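You operate a simulated robot arm through the tools that you are given. There is no shell and no other tool.

You are at the controls of a simulated two-armed robot. One attempt, no reset.

JOB
Close the gauge on the white rod from the sliding tray.
Fine: push the tray back in; leave the other rod.

The check looks at the end state, three seconds after you hand in, the way a careful person would. Anything else that was tipped, shoved, dropped, spilled or broken makes it a failure.

ROBOT AND FRAMES
Two 7-joint arms with two-finger parallel grippers on one trunk that stands fixed in place. Base frame: the origin is at the foot of the trunk, x ahead of it, y to its left, z up. Lengths are in m, angles in degrees, forces in N, time in s.
The left shoulder is at [0.03, 0.119, 1.01], the right one opposite. With the tool pointing down near the work surface each hand reaches from about 0.12 to 0.54 m from the base axis, measured 20 degrees to its own side. Payload 3.43 kg a hand.
Tool frame (each hand has its own): the origin (TCP) lies between the finger pads and is the grasp point; the fingertips stand 0.03 m ahead of it; z points along the fingers, y is the line along which they close. Largest opening 0.094 m; finger width 0.028, thickness 0.01; the body of the gripper, 0.05 by 0.096 m, starts 0.055 m behind the TCP.
Orientation is told as [roll, pitch, yaw] about the base's x, y, z axes, in that order, counted from this pose: with the fingers straight down and closing along the base's y, the tool's x points along the base's -x, its y along +y and its z along -z.

CONTROLS
- The arms move only by the tool move_arm. It takes "left_series", "right_series" or both (then of equal length, played together; a hand with none holds still); each is one flat list of numbers, 7 for each row, row after row: the turn, a rotation vector about the tool's x, y, z in units of 8 degrees (1.0 is 8 degrees), then the shift along the tool's x, y, z in units of 20 mm (1.0 is 20 mm), then the finger opening in m, from 0 to 0.094. In form: [rx, ry, rz, tx, ty, tz, jaw, rx, ry, rz, tx, ty, tz, jaw, ...]. A call has 1 to 20 rows; each row shifts and turns the commanded pose from where the row before left it, along the tool's axes as they then stand. A call with a number of a shift or a turn outside -1 to 1 is refused whole. Rows are played at 5 a second. More than 0.05 m and 8.6 degrees between two rows, or a gripper value outside its range, and nothing of the call is played. Where a pose cannot be reached the arm comes as near as it can. A force on the tool above 40 N (or 10 N above the force at the start of the call, whichever is more), or a blocked arm, ends the call early, and 0.2 s more pass. Each finger travels about 0.072 m/s and halts on what it meets, pressing with about 24 N; the grip force reading is that of the motor and also rises with nothing between the fingers. The clock runs only during rows and for 0.2 s after the last one: add rows that do not move to give the fingers time. The reply holds the time, the measured pose of the TCP, the force on the tool along the base axes, the opening and the grip force, in the units named above and with some noise, with the torque about the TCP (base axes, N m) and any sound that the robot's microphone picked up.
- Cameras (640 x 400 px; columns grow to the right, rows downward): "scene" is now at [0.0416, -0.0091, 1.7061]; the picture's right is [-0.11, -0.99, 0.00], its down [-0.83, 0.10, -0.54] and it looks along [0.54, -0.06, -0.84] (base axes); focal length 343 px, centre (320, 200). "left" rides on the left gripper at [0.076, -0.014, -0.102] in its tool frame; the picture's right is [0.18, 0.98, 0.00], its down [-0.75, 0.14, -0.64] and it looks along [-0.63, 0.12, 0.77] (tool axes); focal length 243 px, centre (320, 200). "right" rides on the right gripper at [0.076, 0.014, -0.103] in its tool frame; the picture's right is [-0.18, 0.98, 0.00], its down [-0.75, -0.14, -0.64] and it looks along [-0.63, -0.12, 0.77] (tool axes); focal length 243 px, centre (320, 200). There is no depth. A picture from a camera that has moved, and an enlarged one, comes with that camera's place and axes in the base frame and with its lens.
- get_image(camera): a new picture of that camera. The clock stands still meanwhile.
- move_column(by): slides the trunk up (or, below 0, down) by that many m; the arms and the scene camera ride with it, the base frame stays. It gives what a move gives, with no picture.
- turn_head(pan, tilt): turns the head with the scene camera to pan (to the left, within 143 degrees either way) and tilt (down, from -29 to 69), counted from straight ahead of the robot. It gives what a move gives.
- close_up(camera, box): a new picture of the part [left, top, right, bottom] of that camera's present view, enlarged. The clock stands still meanwhile.
- close_job(): hands the job in; it is judged then, once.

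Places have to be worked out from the pictures, the camera data and where the tool is seen. Open the grippers and draw the arms clear of the work before you hand the job in, unless the task says otherwise.

The tools are called after "Request:" as name(argument=value, ...) on one line, values as JSON. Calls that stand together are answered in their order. move_arm: Moves the arms, as the interface text tells. Its arguments: {"type":"object","properties":{"left_series":{"type":"array","items":{"type":"number"}},"right_series":{"type":"array","items":{"type":"number"}}},"required":[]} The other tools are called the same way: move_column (by) slides the trunk up or down; turn_head (pan, tilt) turns the head that bears the scene camera; get_image (camera) takes a picture; close_up (camera, box) takes an enlarged picture of a part of a camera's view; close_job () hands the job in.

At the start:

```text
time: 0.0
left_position: [0.3874, 0.1872, 1.3334]
left_ee_rot: [0.0, 0.0, -0.1]
left_contact_force: [0.0, 0.1, 0.1]
left_moment: [0.01, -0.03, -0.03]
left_grip_width: 0.0939
left_grasp_force: 0.0
right_position: [0.4435, -0.2202, 1.3034]
right_ee_rot: [0.0, 0.1, 0.1]
right_contact_force: [0.5, 0.5, -1.1]
right_moment: [-0.01, -0.01, -0.01]
right_grip_width: 0.0941
right_grasp_force: 0.1
trunk travel left (down, up): [-0.275, 0.135]
head pan, tilt: [-6.5, 57.0]
```

scene: 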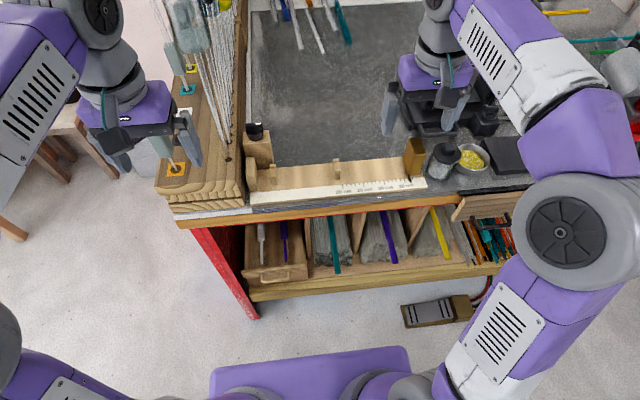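
right: 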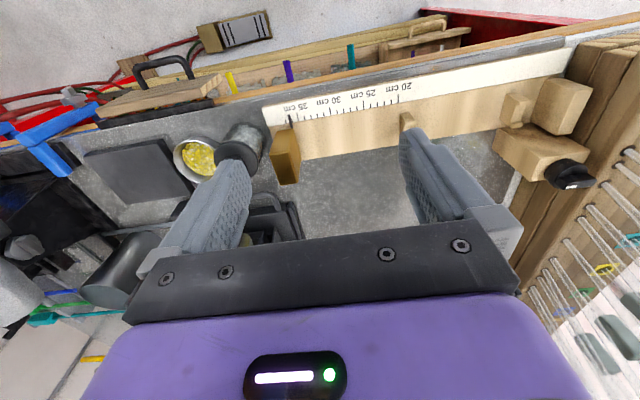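
left: 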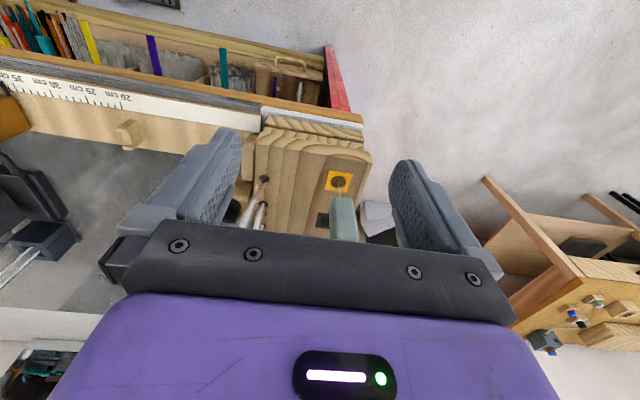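

I'll start by looking closely at the gauge and the tray.

Request:
close_up(camera="scene", box=[220, 110, 460, 260])

Request:
close_up(camera="scene", box=[220, 190, 380, 290])

Request:
close_up(camera="right", box=[240, 20, 640, 270])

Request:
close_up(camera="left", box=[0, 0, 400, 250])

```text
2.67 times, centred on (340, 185) of scene
camera zoom: at [0.0416, -0.0091, 1.7061], right [-0.11, -0.99, 0.0], down [-0.83, 0.1, -0.54], along [0.54, -0.06, -0.84], focal length 916 px, centre (267, 240)
```

zoom: 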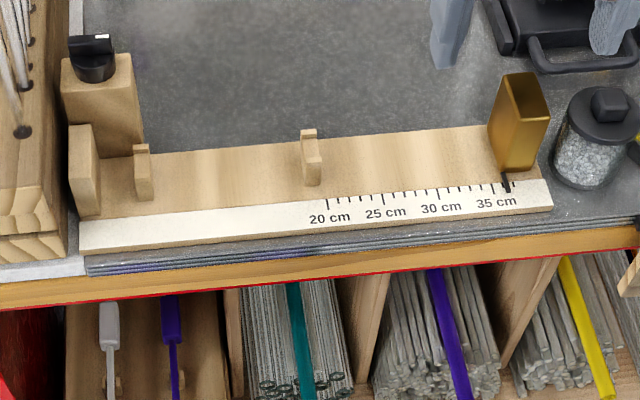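

```text
4.00 times, centred on (300, 240) of scene
camera zoom: at [0.0416, -0.0091, 1.7061], right [-0.11, -0.99, 0.0], down [-0.83, 0.1, -0.54], along [0.54, -0.06, -0.84], focal length 1374 px, centre (400, 40)
```

zoom: 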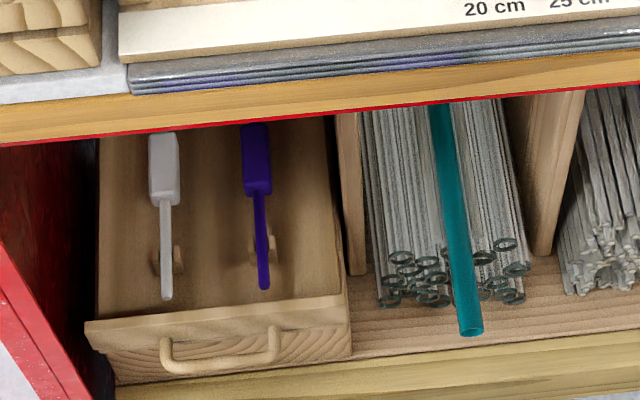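

```text
1.60 times, centred on (440, 145) of right
camera zoom: at [0.3674, -0.206, 1.4044], right [0.18, 0.98, 0.0], down [0.75, -0.14, 0.64], along [0.63, -0.12, -0.77], focal length 388 px, centre (128, 288)
```

zoom: 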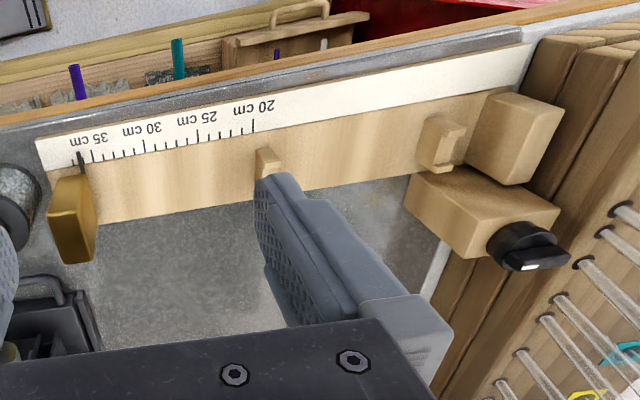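

```text
1.60 times, centred on (200, 125) of left
camera zoom: at [0.3105, 0.1734, 1.4341], right [-0.18, 0.98, 0.0], down [0.75, 0.14, 0.64], along [0.63, 0.12, -0.77], focal length 388 px, centre (512, 320)
```

zoom: 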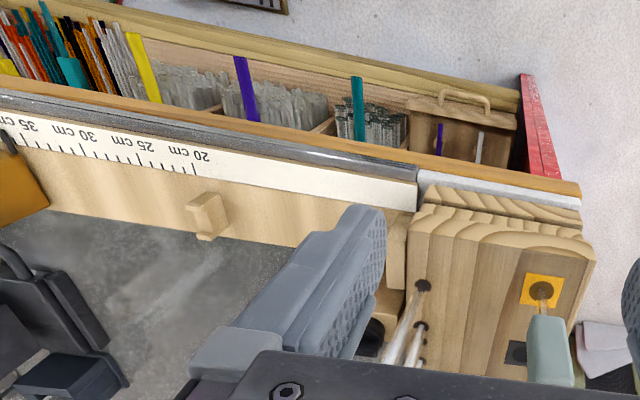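

The gauge sits on the bench at about z 1.04, with zero near y=+0.083. The tray is on a shelf at about z 0.49, under the bench, with its handle near x 0.5, y 0.105. I'll pull both hands back from the bench before lowering the trunk to see under it.

Request:
move_arm(left_series=[0, 0, 0, 1, 0, 0, 0.094, 0, 0, 0, 1, 0, 0, 0.094, 0, 0, 0, 1, 0, 0, 0.094, 0, 0, 0, 1, 0, 0, 0.094, 0, 0, 0, 0, 0, 0, 0.094, 0, 0, 0, 0, 0, 0, 0.094, 0, 0, 0, 0, 0, 0, 0.094], right_series=[0, 0, 0, 1, 0, 0, 0.094, 0, 0, 0, 1, 0, 0, 0.094, 0, 0, 0, 1, 0, 0, 0.094, 0, 0, 0, 1, 0, 0, 0.094, 0, 0, 0, 1, 0, 0, 0.094, 0, 0, 0, 1, 0, 0, 0.094, 0, 0, 0, 1, 0, 0, 0.094])

Request:
get_image(camera="scene")

Request:
get_image(camera="left")

Request:
get_image(camera="right")

```text
time: 1.6
left_position: [0.308, 0.1878, 1.3335]
left_ee_rot: [0.0, 0.0, 0.0]
left_contact_force: [-0.6, 0.2, -0.3]
left_moment: [-0.02, -0.01, -0.01]
left_grip_width: 0.0939
left_grasp_force: 0.1
right_position: [0.3033, -0.2197, 1.3024]
right_ee_rot: [-0.1, 0.0, -0.2]
right_contact_force: [0.8, 0.3, 0.0]
right_moment: [-0.02, 0.02, 0.0]
right_grip_width: 0.0936
right_grasp_force: 0.0
trunk travel left (down, up): [-0.275, 0.135]
head pan, tilt: [-6.5, 57.0]
```

```text
taken
camera scene: at [0.0412, -0.0092, 1.7061], right [-0.11, -0.99, 0.0], down [-0.83, 0.1, -0.54], along [0.54, -0.06, -0.84], focal length 343 px, centre (320, 200)
```

scene: 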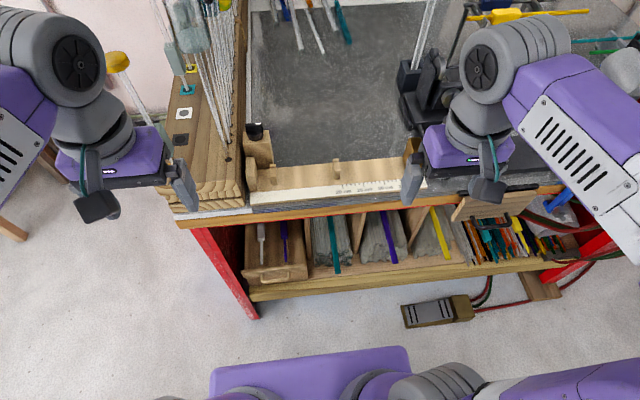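

```text
taken
camera left: at [0.2317, 0.1732, 1.4348], right [-0.18, 0.98, 0.0], down [0.75, 0.14, 0.64], along [0.63, 0.12, -0.77], focal length 243 px, centre (320, 200)
```

left: 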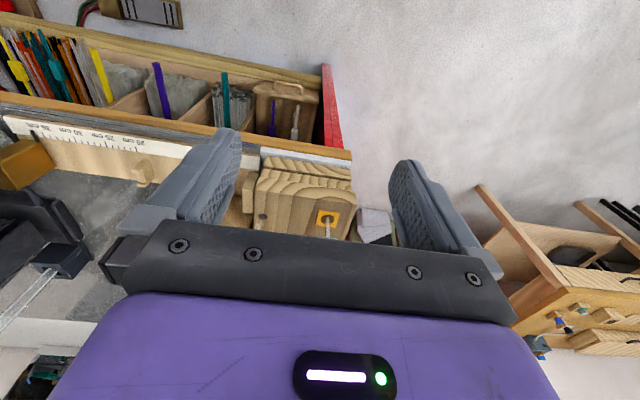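

```text
taken
camera right: at [0.2272, -0.2054, 1.4032], right [0.19, 0.98, 0.0], down [0.75, -0.14, 0.64], along [0.63, -0.12, -0.77], focal length 243 px, centre (320, 200)
```

right: 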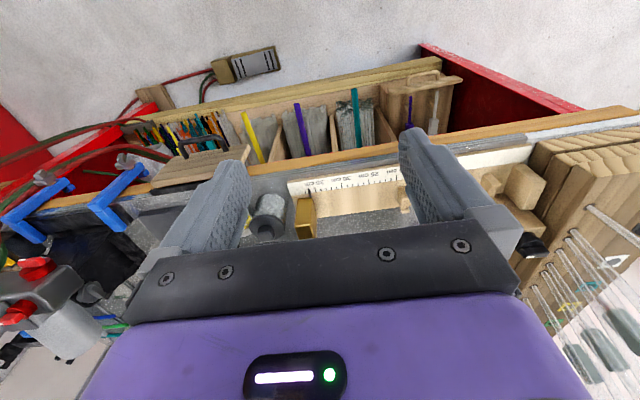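

The hands are now clear of the bench front, which I put at about x 0.45. I'll lower the trunk to look under the bench and to bring the shelf within reach.

Request:
move_column(by=-0.27)

Request:
turn_head(pan=12, tilt=54)

Request:
get_image(camera="scene")

Request:
get_image(camera="left")

Request:
get_image(camera="right")

```text
time: 4.3
left_position: [0.3071, 0.1875, 1.0627]
left_ee_rot: [0.0, 0.0, 0.0]
left_contact_force: [-0.1, -0.1, -0.5]
left_moment: [0.04, -0.03, 0.01]
left_grip_width: 0.094
left_grasp_force: 0.1
right_position: [0.3042, -0.2201, 1.0312]
right_ee_rot: [0.0, 0.0, -0.1]
right_contact_force: [0.2, -0.2, 0.4]
right_moment: [-0.01, -0.01, 0.0]
right_grip_width: 0.0941
right_grasp_force: 0.0
trunk travel left (down, up): [-0.005, 0.405]
head pan, tilt: [-6.5, 57.0]
```

```text
time: 5.2
left_position: [0.3087, 0.1866, 1.0635]
left_ee_rot: [0.0, -0.1, 0.0]
left_contact_force: [0.2, 0.1, 0.8]
left_moment: [-0.01, -0.02, -0.04]
left_grip_width: 0.094
left_grasp_force: 0.0
right_position: [0.3047, -0.221, 1.0311]
right_ee_rot: [0.0, 0.0, -0.1]
right_contact_force: [1.3, 0.0, 0.5]
right_moment: [0.0, 0.01, 0.0]
right_grip_width: 0.0942
right_grasp_force: 0.0
trunk travel left (down, up): [-0.005, 0.405]
head pan, tilt: [12.0, 54.0]
```

```text
taken
camera scene: at [0.0436, 0.014, 1.4399], right [0.21, -0.98, 0.0], down [-0.79, -0.17, -0.59], along [0.57, 0.12, -0.81], focal length 343 px, centre (320, 200)
```

scene: 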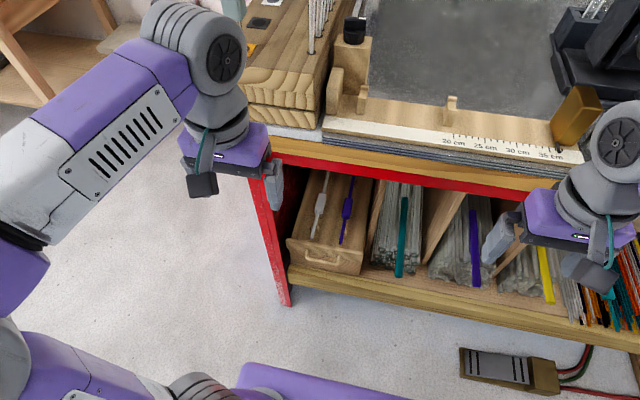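

```text
taken
camera left: at [0.2321, 0.1733, 1.1647], right [-0.18, 0.98, 0.0], down [0.75, 0.14, 0.64], along [0.63, 0.12, -0.77], focal length 243 px, centre (320, 200)
```

left: 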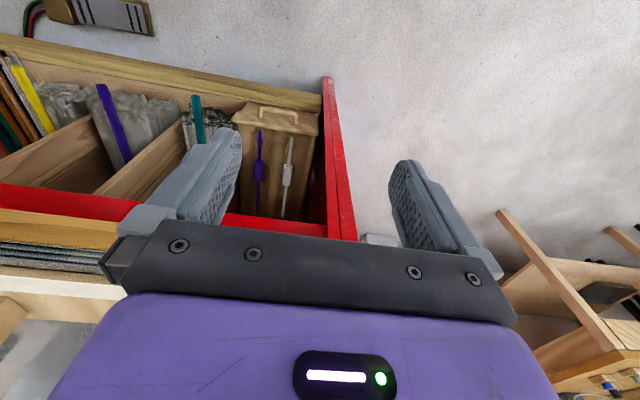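

```text
taken
camera right: at [0.2277, -0.2054, 1.1333], right [0.18, 0.98, 0.0], down [0.75, -0.14, 0.64], along [0.63, -0.12, -0.77], focal length 243 px, centre (320, 200)
```

right: 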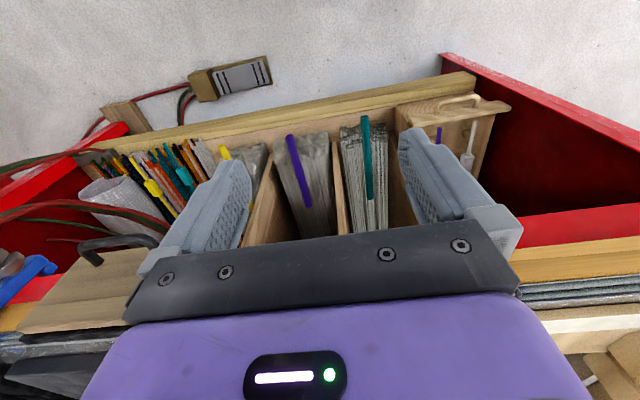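

Now the whole rods can be seen in the tray. I'll zoom in on the tray and the gauge.

Request:
close_up(camera="scene", box=[260, 150, 420, 290])

Request:
close_up(camera="left", box=[180, 80, 360, 240])

Request:
close_up(camera="scene", box=[310, 0, 640, 180])

```text
2.86 times, centred on (340, 220) of scene
camera zoom: at [0.0436, 0.014, 1.4399], right [0.21, -0.98, 0.0], down [-0.79, -0.17, -0.59], along [0.57, 0.12, -0.81], focal length 981 px, centre (263, 143)
```

zoom: 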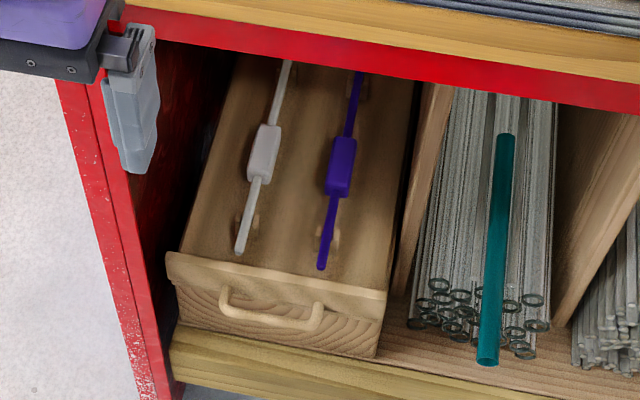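

```text
2.50 times, centred on (270, 160) of left
camera zoom: at [0.2321, 0.1733, 1.1647], right [-0.18, 0.98, 0.0], down [0.75, 0.14, 0.64], along [0.63, 0.12, -0.77], focal length 606 px, centre (445, 300)
```

zoom: 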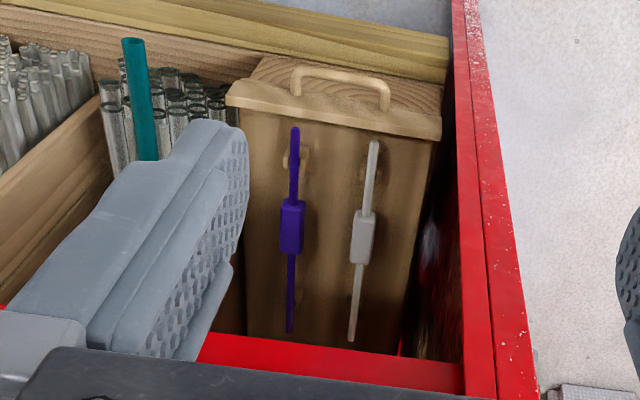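

```text
1.94 times, centred on (475, 90) of scene
camera zoom: at [0.0436, 0.014, 1.4399], right [0.21, -0.98, 0.0], down [-0.79, -0.17, -0.59], along [0.57, 0.12, -0.81], focal length 666 px, centre (19, 413)
```

zoom: 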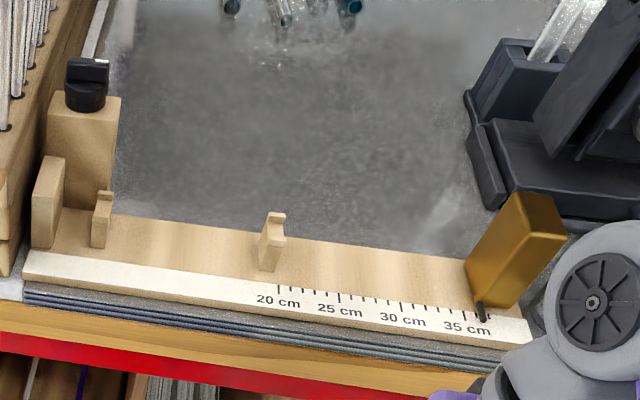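

The white rod is about 0.317 m long. It lies along x at y 0.15, z 0.515, from x 0.55 to 0.87, and its grip block spans x 0.645–0.724. I'll bring the left hand lower, in front of the bench, and tilt it so its camera shows the tray depth and rests.

Request:
move_arm(left_series=[0, 0, 0, 0, 0, 1, 0.094, 0, 0, 0, 0, 0, 1, 0.094, 0, 0, 0, 0, 0, 1, 0.094, 0, 0, 0, 0, 0, 1, 0.094, 0, 0, 0, 0, 0, 1, 0.094, 0, 0, 0, 0, 0, 1, 0.094, 0, 0, 0, 0, 0, 1, 0.094, 0, 0, 0, 0, 0, 1, 0.094, 0, 0, 0, 0, 0, 1, 0.094, 0, 0, 0, 0, 0, 1, 0.094, 0, 0, 0, 0, 0, 1, 0.094, 0, 0, 0, 0, 0, 1, 0.094, 0, 0, 0, 0, 0, 1, 0.094, 0, 0, 0, 0, 0, 1, 0.094, 0, -1, 0, 0, 0, 0, 0.094, 0, -1, 0, 0, 0, 0, 0.094, 0, -1, 0, 0, 0, 0, 0.094, 0, -1, 0, 0, 0, 0, 0.094, 0, 0, 0, 0, 0, 0, 0.094])

Request:
get_image(camera="left")

Request:
get_image(camera="scene")

```text
time: 9.2
left_position: [0.3673, 0.1911, 0.8054]
left_ee_rot: [-0.1, -32.0, 0.0]
left_contact_force: [-0.1, 0.4, -0.4]
left_moment: [-0.01, -0.01, 0.0]
left_grip_width: 0.0941
left_grasp_force: 0.0
left hand out of reach, approached as far as the arm can: row 16, 17, 18
right_position: [0.304, -0.2207, 1.0316]
right_ee_rot: [0.0, 0.0, -0.1]
right_contact_force: [-0.1, 0.1, 0.2]
right_moment: [0.02, 0.02, 0.0]
right_grip_width: 0.0941
right_grasp_force: 0.0
trunk travel left (down, up): [-0.005, 0.405]
head pan, tilt: [12.0, 54.0]
```

```text
taken
camera left: at [0.2479, 0.1775, 0.8527], right [-0.16, 0.98, -0.1], down [0.3, 0.14, 0.94], along [0.94, 0.12, -0.32], focal length 243 px, centre (320, 200)
```

left: 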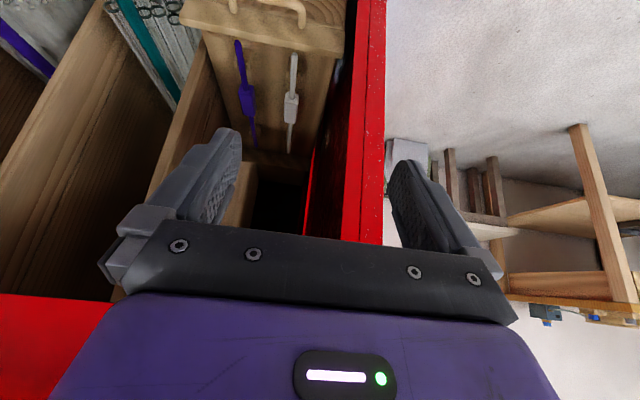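

```text
taken
camera scene: at [0.0436, 0.0141, 1.4399], right [0.21, -0.98, 0.0], down [-0.79, -0.17, -0.59], along [0.57, 0.12, -0.81], focal length 343 px, centre (320, 200)
```

scene: 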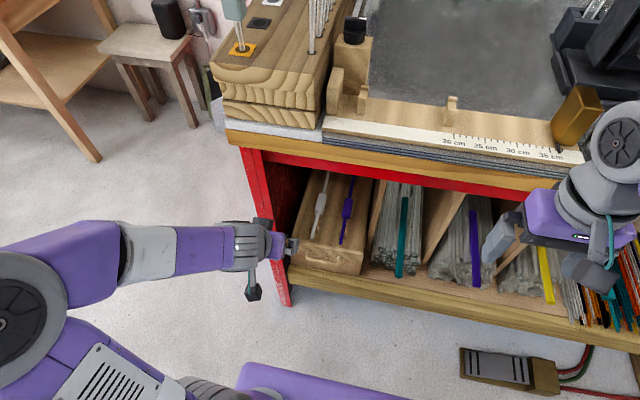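

The tray's rear edge can be seen with dark space behind it. I'll zoom in on that.

Request:
close_up(camera="left", box=[160, 0, 400, 240])

```text
1.67 times, centred on (280, 120) of left
camera zoom: at [0.2479, 0.1775, 0.8527], right [-0.16, 0.98, -0.1], down [0.3, 0.14, 0.94], along [0.94, 0.12, -0.32], focal length 404 px, centre (387, 333)
```

zoom: 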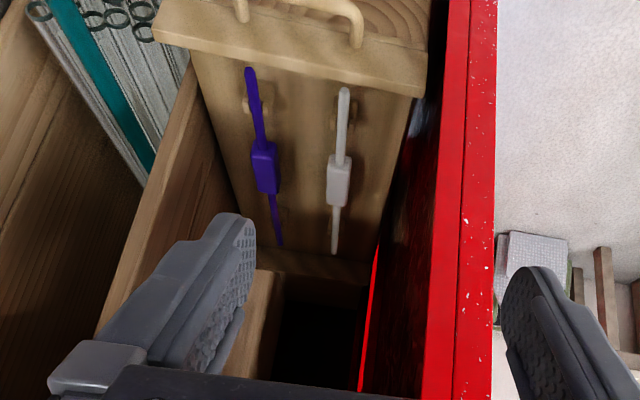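

The tray seems to stand partly out, with space behind it. I want a closer look at its front panel, handle and posts, so I'll bring the left hand forward and down to just outside the bench.

Request:
move_arm(left_series=[0, 0, 0, -0.85, -0.5, 0.53, 0.094, 0, 0, 0, -0.85, -0.5, 0.53, 0.094, 0, 0, 0, -0.85, -0.5, 0.53, 0.094, 0, 0, 0, 0.53, -0.5, 0.85, 0.094, 0, 0, 0, 0.53, -0.5, 0.85, 0.094, 0, 0, 0, 0.53, 0, 0.85, 0.094, 0, 0, 0, 0.53, 0, 0.85, 0.094, 0, 0, 0, 0, 0, 0, 0.094])

Request:
get_image(camera="left")

Request:
get_image(camera="scene")

```text
time: 11.0
left_position: [0.4269, 0.1411, 0.728]
left_ee_rot: [-0.1, -32.0, 0.0]
left_contact_force: [-0.5, -0.1, 0.6]
left_moment: [-0.01, 0.05, -0.01]
left_grip_width: 0.0941
left_grasp_force: 0.1
right_position: [0.304, -0.2203, 1.0321]
right_ee_rot: [0.0, -0.1, -0.1]
right_contact_force: [0.3, -0.8, 0.7]
right_moment: [-0.02, 0.0, 0.0]
right_grip_width: 0.094
right_grasp_force: 0.1
trunk travel left (down, up): [-0.005, 0.405]
head pan, tilt: [12.0, 54.0]
```

```text
taken
camera left: at [0.3084, 0.1271, 0.773], right [-0.16, 0.98, -0.1], down [0.3, 0.14, 0.94], along [0.94, 0.12, -0.32], focal length 243 px, centre (320, 200)
```

left: 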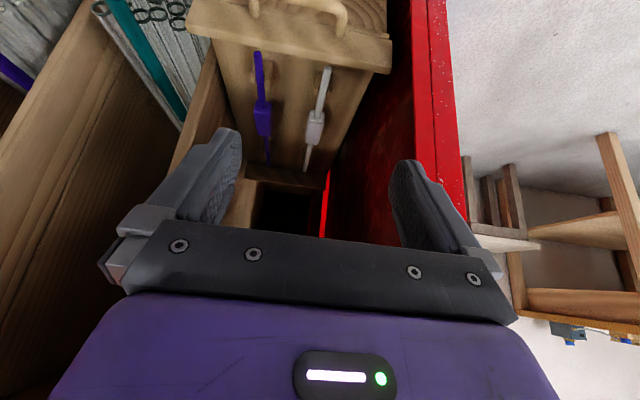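

```text
taken
camera scene: at [0.0438, 0.0141, 1.4399], right [0.21, -0.98, 0.0], down [-0.79, -0.17, -0.59], along [0.57, 0.12, -0.81], focal length 343 px, centre (320, 200)
```

scene: 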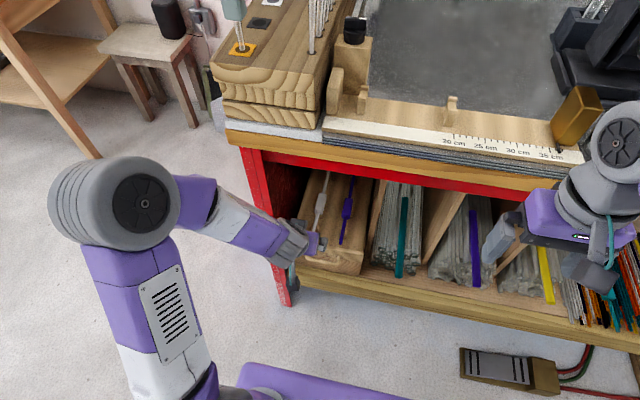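

Still no contact. I'll zoom in on the tray front from here.

Request:
close_up(camera="left", box=[160, 0, 420, 180])

Request:
close_up(camera="scene", box=[260, 160, 400, 290])

```text
2.22 times, centred on (290, 90) of left
camera zoom: at [0.3084, 0.1271, 0.773], right [-0.16, 0.98, -0.1], down [0.3, 0.14, 0.94], along [0.94, 0.12, -0.32], focal length 539 px, centre (387, 444)
```

zoom: 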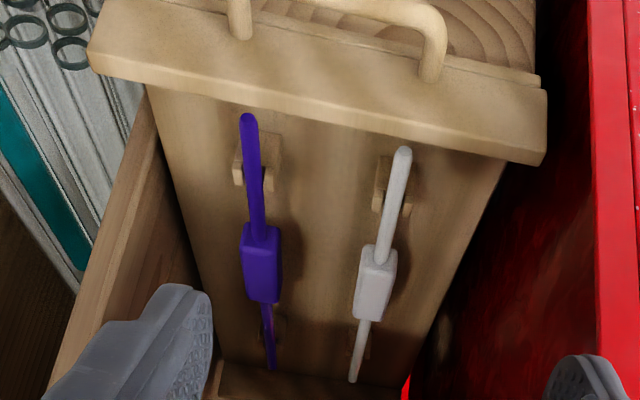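

```text
3.08 times, centred on (330, 225) of scene
camera zoom: at [0.0438, 0.0141, 1.4399], right [0.21, -0.98, 0.0], down [-0.79, -0.17, -0.59], along [0.57, 0.12, -0.81], focal length 1057 px, centre (289, 123)
```

zoom: 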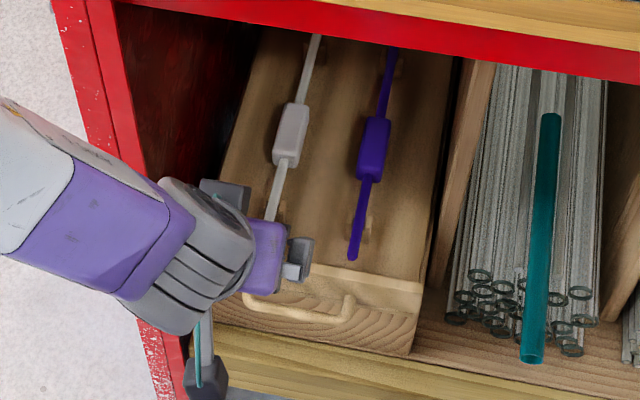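

The handle bar lies at about x 0.493, z 0.483, spanning y 0.057–0.150, and it stands off about 0.03 m from the front. I plan to pull the tray out by gripping that bar from above with the jaws closing along x. First I'll draw back, stand the tool upright and turn it −90° about z.

Request:
move_arm(left_series=[0, 0, 0, 0.85, -0.6, -0.53, 0.06, 0, 0, 0, 0.85, -0.6, -0.53, 0.06, 0, 0, 0, 0.85, -0.6, -0.53, 0.06, 0, 0, 0, 0.85, -0.6, -0.53, 0.06, 0, 1, 0, 0, 0, 0, 0.06, 0, 1, 0, 0, 0, 0, 0.06, 0, 1, 0, 0, 0, 0, 0.06, 0, 1, 0, 0, 0, 0, 0.06, 0, 0, 0, 0, 0, 0, 0.06])

Request:
get_image(camera="scene")

```text
time: 13.0
left_position: [0.3701, 0.0847, 0.7288]
left_ee_rot: [0.0, 0.0, -0.1]
left_contact_force: [-0.1, 0.3, -0.3]
left_moment: [0.01, 0.02, -0.02]
left_grip_width: 0.0598
left_grasp_force: 0.1
left hand out of reach, approached as far as the arm can: row 3, 4
right_position: [0.3044, -0.2197, 1.0312]
right_ee_rot: [-0.1, 0.0, 0.0]
right_contact_force: [-0.3, 0.0, 0.6]
right_moment: [0.03, 0.02, 0.06]
right_grip_width: 0.0941
right_grasp_force: 0.0
trunk travel left (down, up): [-0.005, 0.405]
head pan, tilt: [12.0, 54.0]
```

```text
taken
camera scene: at [0.0437, 0.0141, 1.4399], right [0.21, -0.98, 0.0], down [-0.79, -0.17, -0.59], along [0.57, 0.12, -0.81], focal length 343 px, centre (320, 200)
```

scene: 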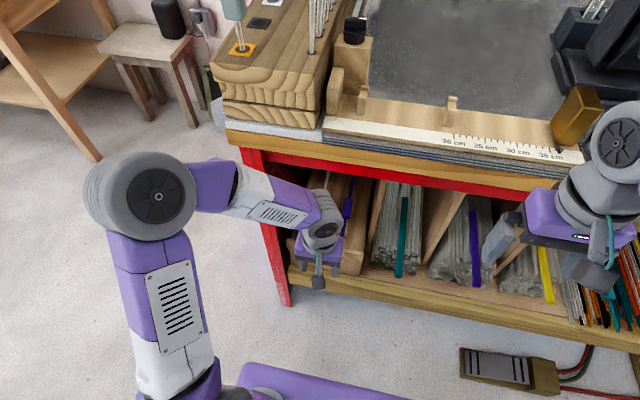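

The tool is upright at (0.370, 0.085, 0.729). Now I'll yaw it −90°, which is +90° about tool z.

Request:
move_arm(left_series=[0, 0, 1, 0, 0, 0, 0.06, 0, 0, 1, 0, 0, 0, 0.06, 0, 0, 1, 0, 0, 0, 0.06, 0, 0, 1, 0, 0, 0, 0.06, 0, 0, 1, 0, 0, 0, 0.06, 0, 0, 1, 0, 0, 0, 0.06, 0, 0, 1, 0, 0, 0, 0.06, 0, 0, 1, 0, 0, 0, 0.06, 0, 0, 1, 0, 0, 0, 0.06, 0, 0, 1, 0, 0, 0, 0.06, 0, 0, 1, 0, 0, 0, 0.06, 0, 0, 0.25, 0, 0, 0, 0.06, 0, 0, 0, 0, 0, 0, 0.06])

Request:
get_image(camera="left")

Request:
get_image(camera="scene")

```text
time: 15.8
left_position: [0.3703, 0.085, 0.7293]
left_ee_rot: [0.1, 0.0, -90.1]
left_contact_force: [0.4, 0.1, 0.2]
left_moment: [0.02, 0.01, -0.01]
left_grip_width: 0.0599
left_grasp_force: 0.1
right_position: [0.3035, -0.2199, 1.0321]
right_ee_rot: [0.0, 0.0, -0.2]
right_contact_force: [-0.2, -0.2, -0.2]
right_moment: [0.0, 0.0, -0.01]
right_grip_width: 0.0939
right_grasp_force: 0.0
trunk travel left (down, up): [-0.005, 0.405]
head pan, tilt: [12.0, 54.0]
```

```text
taken
camera left: at [0.3557, 0.1616, 0.831], right [0.98, 0.18, 0.0], down [0.14, -0.75, 0.64], along [0.12, -0.63, -0.77], focal length 243 px, centre (320, 200)
```

left: 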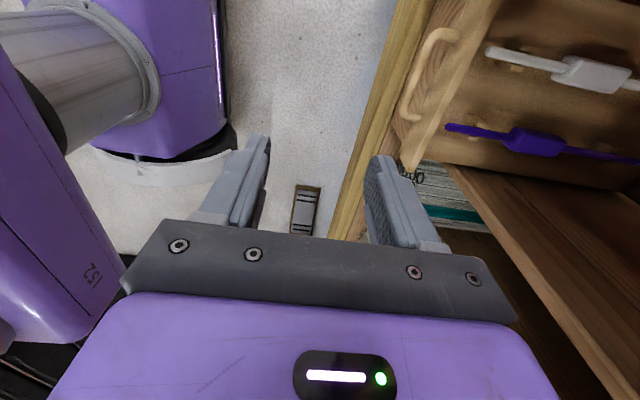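

```text
taken
camera scene: at [0.0436, 0.0141, 1.4399], right [0.21, -0.98, 0.0], down [-0.79, -0.17, -0.59], along [0.57, 0.12, -0.81], focal length 343 px, centre (320, 200)
```

scene: 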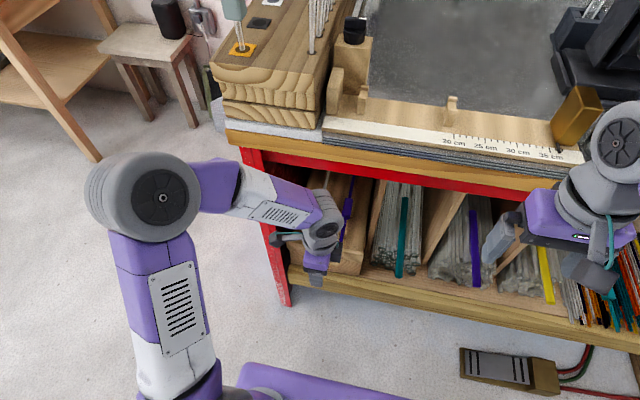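

This view shows the handle and rods from above. I'll zoom in.

Request:
close_up(camera="left", box=[380, 0, 640, 180])

```text
2.22 times, centred on (510, 90) of left
camera zoom: at [0.3557, 0.1616, 0.831], right [0.98, 0.18, 0.0], down [0.14, -0.75, 0.64], along [0.12, -0.63, -0.77], focal length 539 px, centre (-102, 444)
```

zoom: 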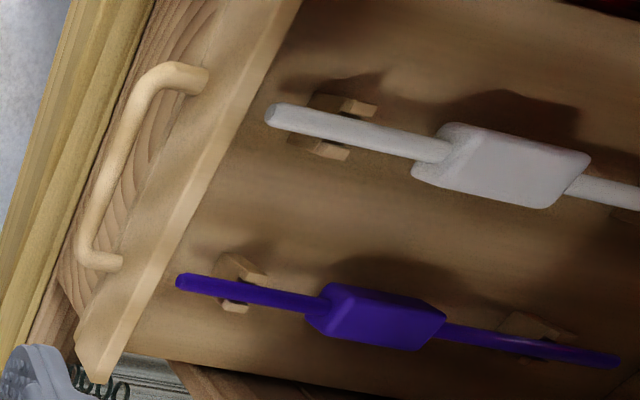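

The bar centre reads x 0.494, z 0.483, and the gap behind it is 1–2 cm. I'll descend in front of the bench, then move forward to hover just above the bar and check the finger alignment from close up.

Request:
move_arm(left_series=[0, 0, 0, 0, 0, 1, 0.03, 0, 0, 0, 0, 0, 1, 0.03, 0, 0, 0, 0, 0, 1, 0.03, 0, 0, 0, 0, 0, 1, 0.03, 0, 0, 0, 0, 0, 1, 0.03, 0, 0, 0, 0, 0, 1, 0.03, 0, 0, 0, 0.25, 1, 0, 0.03, 0, 0, 0, 0.25, 1, 0, 0.03, 0, 0, 0, 0.25, 1, 0, 0.03, 0, 0, 0, 0, 1, 0, 0.03, 0, 0, 0, 0, 1, 0, 0.03, 0, 0, 0, 0, 1, 0, 0.03, 0, 0, 0, 0, 0.2, 0.9, 0.03, 0, 0, 0, 0, 0, 0, 0.03])

Request:
get_image(camera="left")

Request:
get_image(camera="scene")

```text
time: 18.8
left_position: [0.4895, 0.0999, 0.5899]
left_ee_rot: [0.0, 0.0, -90.0]
left_contact_force: [-0.3, -0.2, -0.6]
left_moment: [0.02, -0.01, -0.03]
left_grip_width: 0.03
left_grasp_force: 0.0
right_position: [0.3051, -0.2193, 1.0316]
right_ee_rot: [0.0, 0.0, -0.1]
right_contact_force: [-0.8, 0.2, -0.5]
right_moment: [0.01, 0.0, 0.01]
right_grip_width: 0.0939
right_grasp_force: 0.1
trunk travel left (down, up): [-0.005, 0.405]
head pan, tilt: [12.0, 54.0]
```

```text
taken
camera left: at [0.4771, 0.1764, 0.6917], right [0.98, 0.18, 0.0], down [0.14, -0.75, 0.64], along [0.12, -0.63, -0.77], focal length 243 px, centre (320, 200)
```

left: 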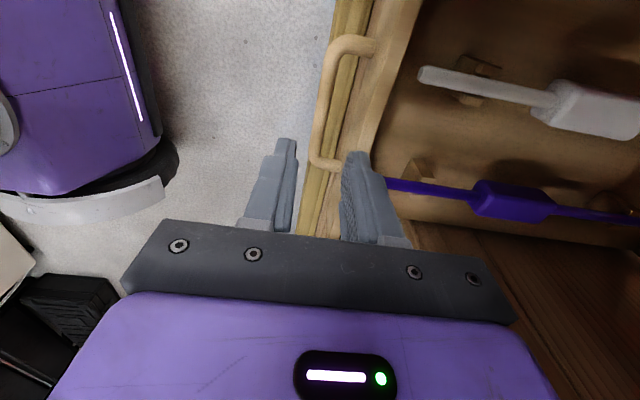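

```text
taken
camera scene: at [0.0437, 0.0141, 1.4399], right [0.21, -0.98, 0.0], down [-0.79, -0.17, -0.59], along [0.57, 0.12, -0.81], focal length 343 px, centre (320, 200)
```

scene: 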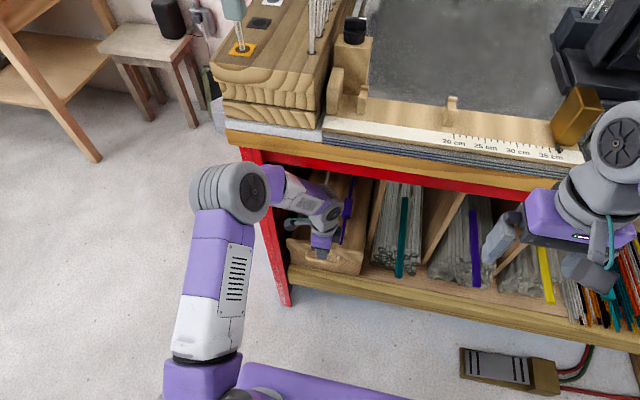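

Request:
close_up(camera="left", box=[230, 0, 450, 240])

Request:
close_up(camera="left", box=[400, 20, 640, 240])

```text
1.67 times, centred on (340, 120) of left
camera zoom: at [0.4771, 0.1764, 0.6917], right [0.98, 0.18, 0.0], down [0.14, -0.75, 0.64], along [0.12, -0.63, -0.77], focal length 404 px, centre (287, 333)
```

zoom: 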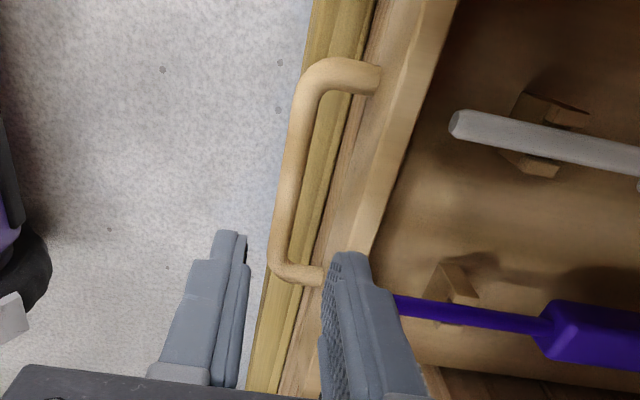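

```text
1.82 times, centred on (520, 130) of left
camera zoom: at [0.4771, 0.1764, 0.6917], right [0.98, 0.18, 0.0], down [0.14, -0.75, 0.64], along [0.12, -0.63, -0.77], focal length 441 px, centre (-44, 327)
```

zoom: 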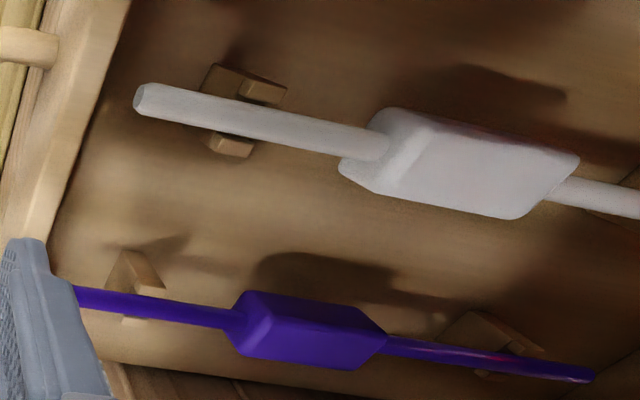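

The cap face is at x≈0.519 and the bar at x≈0.492, z≈0.488, so there's about 2 cm of gap for a 1 cm finger. I'll centre on the bar with the jaws at 22 mm and lower around it.

Request:
move_arm(left_series=[0, 0, 0, 0, 0.16, 0.5, 0.023, 0, 0, 0, 0, 0, 0.8, 0.023, 0, 0, 0, 0, 0, 0.8, 0.023, 0, 0, 0, 0, 0, 0.8, 0.023, 0, 0, 0, 0, 0, 0.8, 0.023, 0, 0, 0, 0, 0, 0.8, 0.023, 0, 0, 0, 0, 0, 0, 0.023])

Request:
get_image(camera="left")

```text
time: 20.0
left_position: [0.5026, 0.1008, 0.5268]
left_ee_rot: [0.7, 0.1, -89.9]
left_contact_force: [-12.8, 3.8, 24.7]
left_moment: [-0.26, -0.26, -0.06]
left_grip_width: 0.0153
left_grasp_force: 0.1
right_position: [0.3039, -0.2189, 1.0321]
right_ee_rot: [0.0, -0.1, 0.0]
right_contact_force: [0.4, 0.3, -0.9]
right_moment: [-0.01, 0.04, -0.01]
right_grip_width: 0.0939
right_grasp_force: 0.0
trunk travel left (down, up): [-0.005, 0.405]
head pan, tilt: [12.0, 54.0]
stopped in row 6 (left hand): the force on the tool passed its limit at 58 N (the readings are from after the stop); the commanded pose is now the measured one
```

```text
taken
camera left: at [0.4863, 0.1772, 0.6281], right [0.98, 0.18, 0.01], down [0.13, -0.75, 0.64], along [0.13, -0.63, -0.77], focal length 243 px, centre (320, 200)
```

left: 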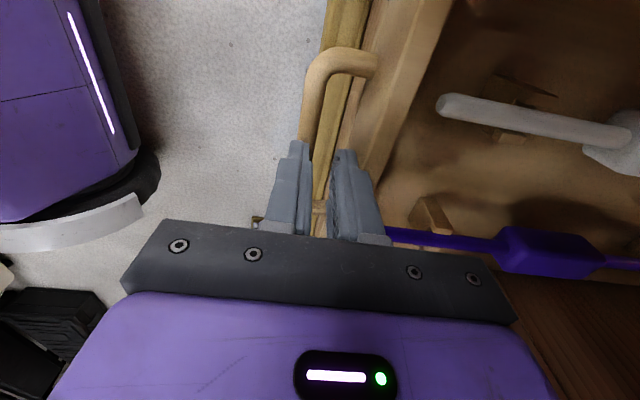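

The hand met something at fingertip height 0.497, and the jaws were squeezed to 15 mm. I'll zoom in to see which finger touches.

Request:
close_up(camera="left", box=[250, 20, 450, 240])

Request:
close_up(camera="scene", box=[270, 180, 390, 290])

```text
1.82 times, centred on (350, 130) of left
camera zoom: at [0.4863, 0.1772, 0.6281], right [0.98, 0.18, 0.01], down [0.13, -0.75, 0.64], along [0.13, -0.63, -0.77], focal length 441 px, centre (266, 327)
```

zoom: 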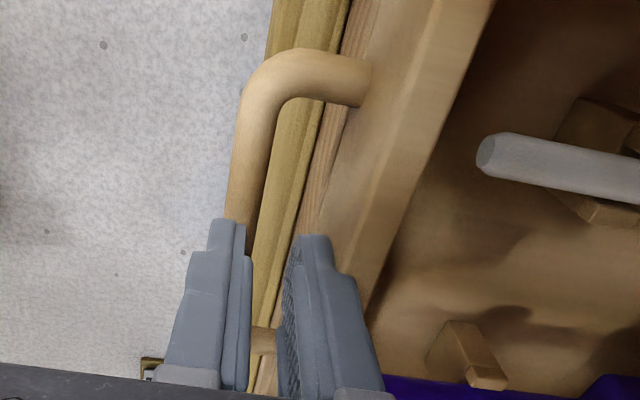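

```text
3.64 times, centred on (330, 235) of scene
camera zoom: at [0.0421, 0.014, 1.4402], right [0.21, -0.98, 0.0], down [-0.79, -0.17, -0.59], along [0.58, 0.12, -0.81], focal length 1249 px, centre (284, 73)
```

zoom: 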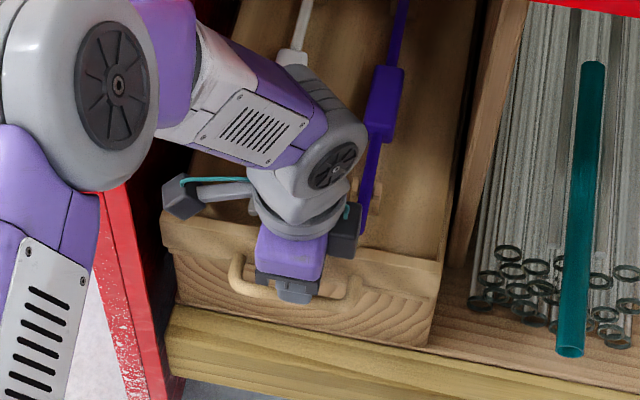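

The front finger appears to be resting on the bar and the rear one near the cap edge, with the tool shifted to x 0.503. I'll lift straight up 3 cm to unload, then check the readings.

Request:
move_arm(left_series=[0, 0, 0, 0, 0, -0.5, 0.015, 0, 0, 0, 0, 0, -1, 0.023, 0, 0, 0, 0, 0, 0, 0.034, 0, 0, 0, 0, 0, 0, 0.034])

Request:
close_up(camera="left", box=[250, 20, 450, 240])

```text
time: 21.0
left_position: [0.4969, 0.0998, 0.551]
left_ee_rot: [0.2, 0.1, -90.0]
left_contact_force: [-18.5, 0.7, -13.5]
left_moment: [0.06, 0.76, -0.01]
left_grip_width: 0.024
left_grasp_force: 0.1
right_position: [0.3039, -0.2196, 1.0323]
right_ee_rot: [0.0, 0.0, 0.0]
right_contact_force: [-1.1, -0.4, -1.2]
right_moment: [-0.01, -0.01, -0.02]
right_grip_width: 0.0936
right_grasp_force: 0.1
trunk travel left (down, up): [-0.005, 0.405]
head pan, tilt: [12.0, 54.0]
```

```text
1.82 times, centred on (350, 130) of left
camera zoom: at [0.4833, 0.1767, 0.6526], right [0.98, 0.18, 0.0], down [0.14, -0.75, 0.64], along [0.12, -0.63, -0.77], focal length 441 px, centre (266, 327)
```

zoom: 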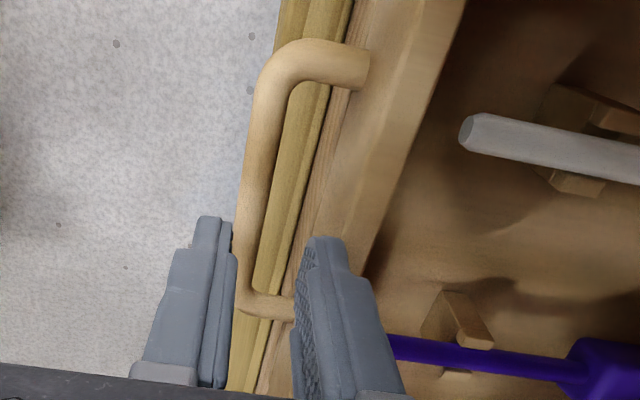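

The readings fit the rear finger pressing on the cap face at x≈0.519, which rises above z 0.52. I'll raise a little, back off 10 mm in x so nothing presses, and recheck.

Request:
move_arm(left_series=[0, 0, 0, 0, -0.3, 0, 0.024, 0, 0, 0, 0, -0.25, -0.4, 0.024, 0, 0, 0, 0, 0, 0, 0.03, 0, 0, 0, 0, 0, 0, 0.03])

Request:
close_up(camera="left", box=[250, 20, 450, 240])

Request:
close_up(camera="scene", box=[180, 130, 390, 290])

```text
time: 22.0
left_position: [0.4915, 0.1005, 0.5601]
left_ee_rot: [0.5, 0.1, -89.9]
left_contact_force: [0.4, 0.7, -0.2]
left_moment: [0.01, 0.01, 0.02]
left_grip_width: 0.0304
left_grasp_force: 0.1
right_position: [0.3036, -0.2207, 1.0321]
right_ee_rot: [0.0, 0.0, -0.1]
right_contact_force: [-0.2, -1.2, 0.2]
right_moment: [-0.03, 0.02, 0.01]
right_grip_width: 0.0941
right_grasp_force: 0.1
trunk travel left (down, up): [-0.005, 0.405]
head pan, tilt: [12.0, 54.0]
```

```text
1.82 times, centred on (350, 130) of left
camera zoom: at [0.4756, 0.1766, 0.6619], right [0.98, 0.19, 0.01], down [0.13, -0.75, 0.64], along [0.13, -0.63, -0.77], focal length 441 px, centre (266, 327)
```

zoom: 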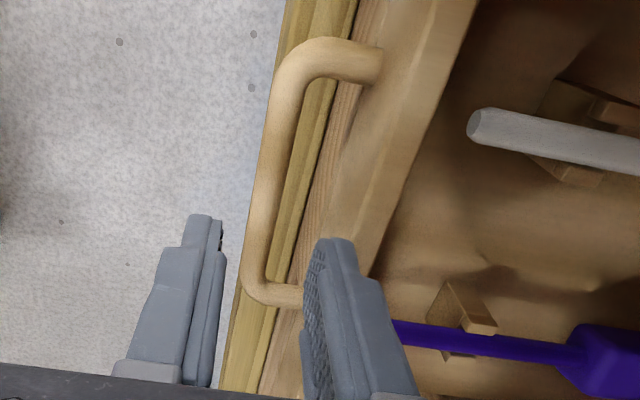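

```text
2.50 times, centred on (285, 210) of scene
camera zoom: at [0.0437, 0.0141, 1.4399], right [0.21, -0.98, 0.0], down [-0.79, -0.17, -0.59], along [0.57, 0.12, -0.81], focal length 859 px, centre (408, 175)
```

zoom: 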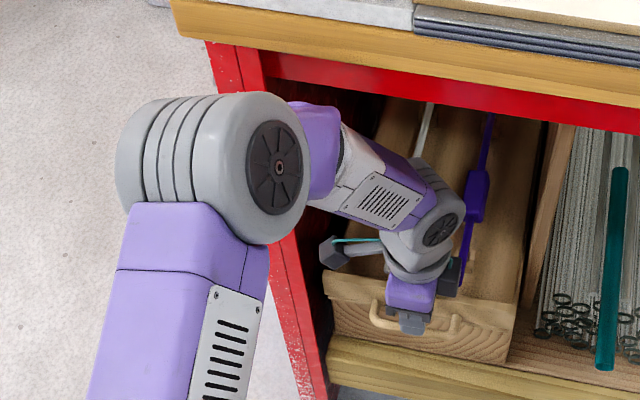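

The hand is free again at (0.4915, 0.1005, 0.560), and the rear finger is over the gap. I'll shift 2.5 mm back and descend in small steps, watching the force.

Request:
move_arm(left_series=[0, 0, 0, 0, -0.12, 0, 0.03, 0, 0, 0, 0, 0, 0.35, 0.03, 0, 0, 0, 0, 0, 0.35, 0.03, 0, 0, 0, 0, 0, 0.35, 0.03, 0, 0, 0, 0, 0, 0.35, 0.03, 0, 0, 0, 0, 0, 0, 0.03])

Request:
close_up(camera="left", box=[250, 20, 450, 240])

```text
time: 23.4
left_position: [0.4879, 0.1015, 0.5338]
left_ee_rot: [0.6, 0.0, -89.8]
left_contact_force: [-0.4, -0.8, 0.2]
left_moment: [-0.02, 0.01, 0.04]
left_grip_width: 0.03
left_grasp_force: 0.1
right_position: [0.3039, -0.2205, 1.0317]
right_ee_rot: [0.1, 0.0, 0.0]
right_contact_force: [-0.9, 0.0, 0.1]
right_moment: [-0.01, 0.01, -0.01]
right_grip_width: 0.0941
right_grasp_force: 0.0
trunk travel left (down, up): [-0.005, 0.405]
head pan, tilt: [12.0, 54.0]
```

```text
1.82 times, centred on (350, 130) of left
camera zoom: at [0.4728, 0.1781, 0.6356], right [0.98, 0.19, 0.01], down [0.14, -0.75, 0.64], along [0.13, -0.63, -0.77], focal length 441 px, centre (266, 327)
```

zoom: 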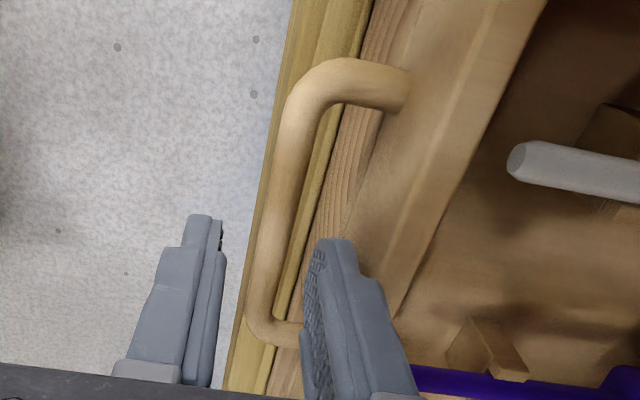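

No contact yet with the tips at z 0.504, and the bar sits between the fingers. I'll continue down another 3.5 cm in small steps.

Request:
move_arm(left_series=[0, 0, 0, 0, 0, 0.35, 0.03, 0, 0, 0, 0, 0, 0.35, 0.03, 0, 0, 0, 0, 0, 0.35, 0.03, 0, 0, 0, 0, 0, 0.35, 0.03, 0, 0, 0, 0, 0, 0.35, 0.03, 0, 0, 0, 0, 0, 0, 0.03])

Request:
close_up(camera="left", box=[250, 20, 450, 240])

```text
time: 24.8
left_position: [0.488, 0.1027, 0.4989]
left_ee_rot: [0.6, 0.1, -89.9]
left_contact_force: [0.2, -0.6, -0.1]
left_moment: [-0.01, -0.03, 0.01]
left_grip_width: 0.0299
left_grasp_force: 0.1
right_position: [0.3049, -0.2179, 1.0314]
right_ee_rot: [0.0, 0.0, 0.0]
right_contact_force: [0.3, -0.3, 1.0]
right_moment: [0.02, 0.0, -0.02]
right_grip_width: 0.0939
right_grasp_force: 0.1
trunk travel left (down, up): [-0.005, 0.405]
head pan, tilt: [12.0, 54.0]
```

```text
1.82 times, centred on (350, 130) of left
camera zoom: at [0.4729, 0.1783, 0.5996], right [0.98, 0.19, 0.01], down [0.14, -0.75, 0.64], along [0.13, -0.63, -0.77], focal length 441 px, centre (266, 327)
```

zoom: 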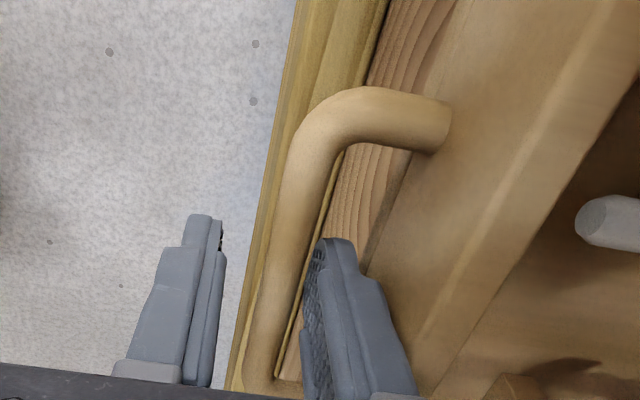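

The bar is between the fingers with no contact force. I'll lower 8 mm more and close on it.

Request:
move_arm(left_series=[0, 0, 0, 0, 0.1, 0.4, 0.03, 0, 0, 0, 0, 0, 0, 0.02, 0, 0, 0, 0, 0, 0, 0.01, 0, 0, 0, 0, 0, 0, 0.0, 0, 0, 0, 0, 0, 0, 0.0])

Request:
close_up(camera="left", box=[250, 20, 450, 240])

```text
time: 26.0
left_position: [0.4911, 0.1032, 0.4895]
left_ee_rot: [0.6, 0.1, -89.9]
left_contact_force: [1.2, 0.8, 2.0]
left_moment: [-0.08, 0.01, 0.81]
left_grip_width: 0.0164
left_grasp_force: 45.0
right_position: [0.3039, -0.2195, 1.0313]
right_ee_rot: [0.1, 0.0, 0.1]
right_contact_force: [-0.6, -0.3, 0.0]
right_moment: [0.02, -0.01, 0.02]
right_grip_width: 0.0942
right_grasp_force: 0.1
trunk travel left (down, up): [-0.005, 0.405]
head pan, tilt: [12.0, 54.0]
```

```text
1.82 times, centred on (350, 130) of left
camera zoom: at [0.4757, 0.1788, 0.5919], right [0.98, 0.19, 0.01], down [0.14, -0.75, 0.64], along [0.13, -0.63, -0.77], focal length 441 px, centre (266, 327)
```

zoom: 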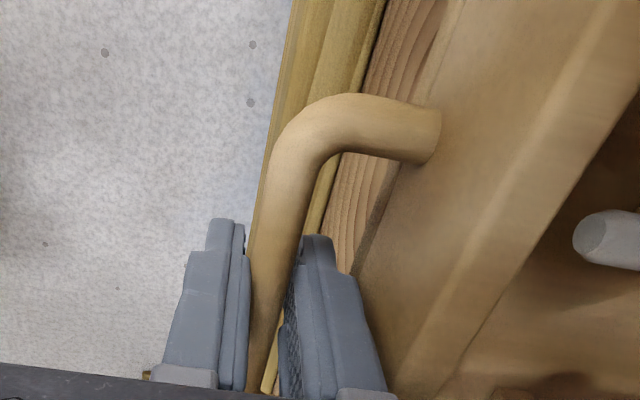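

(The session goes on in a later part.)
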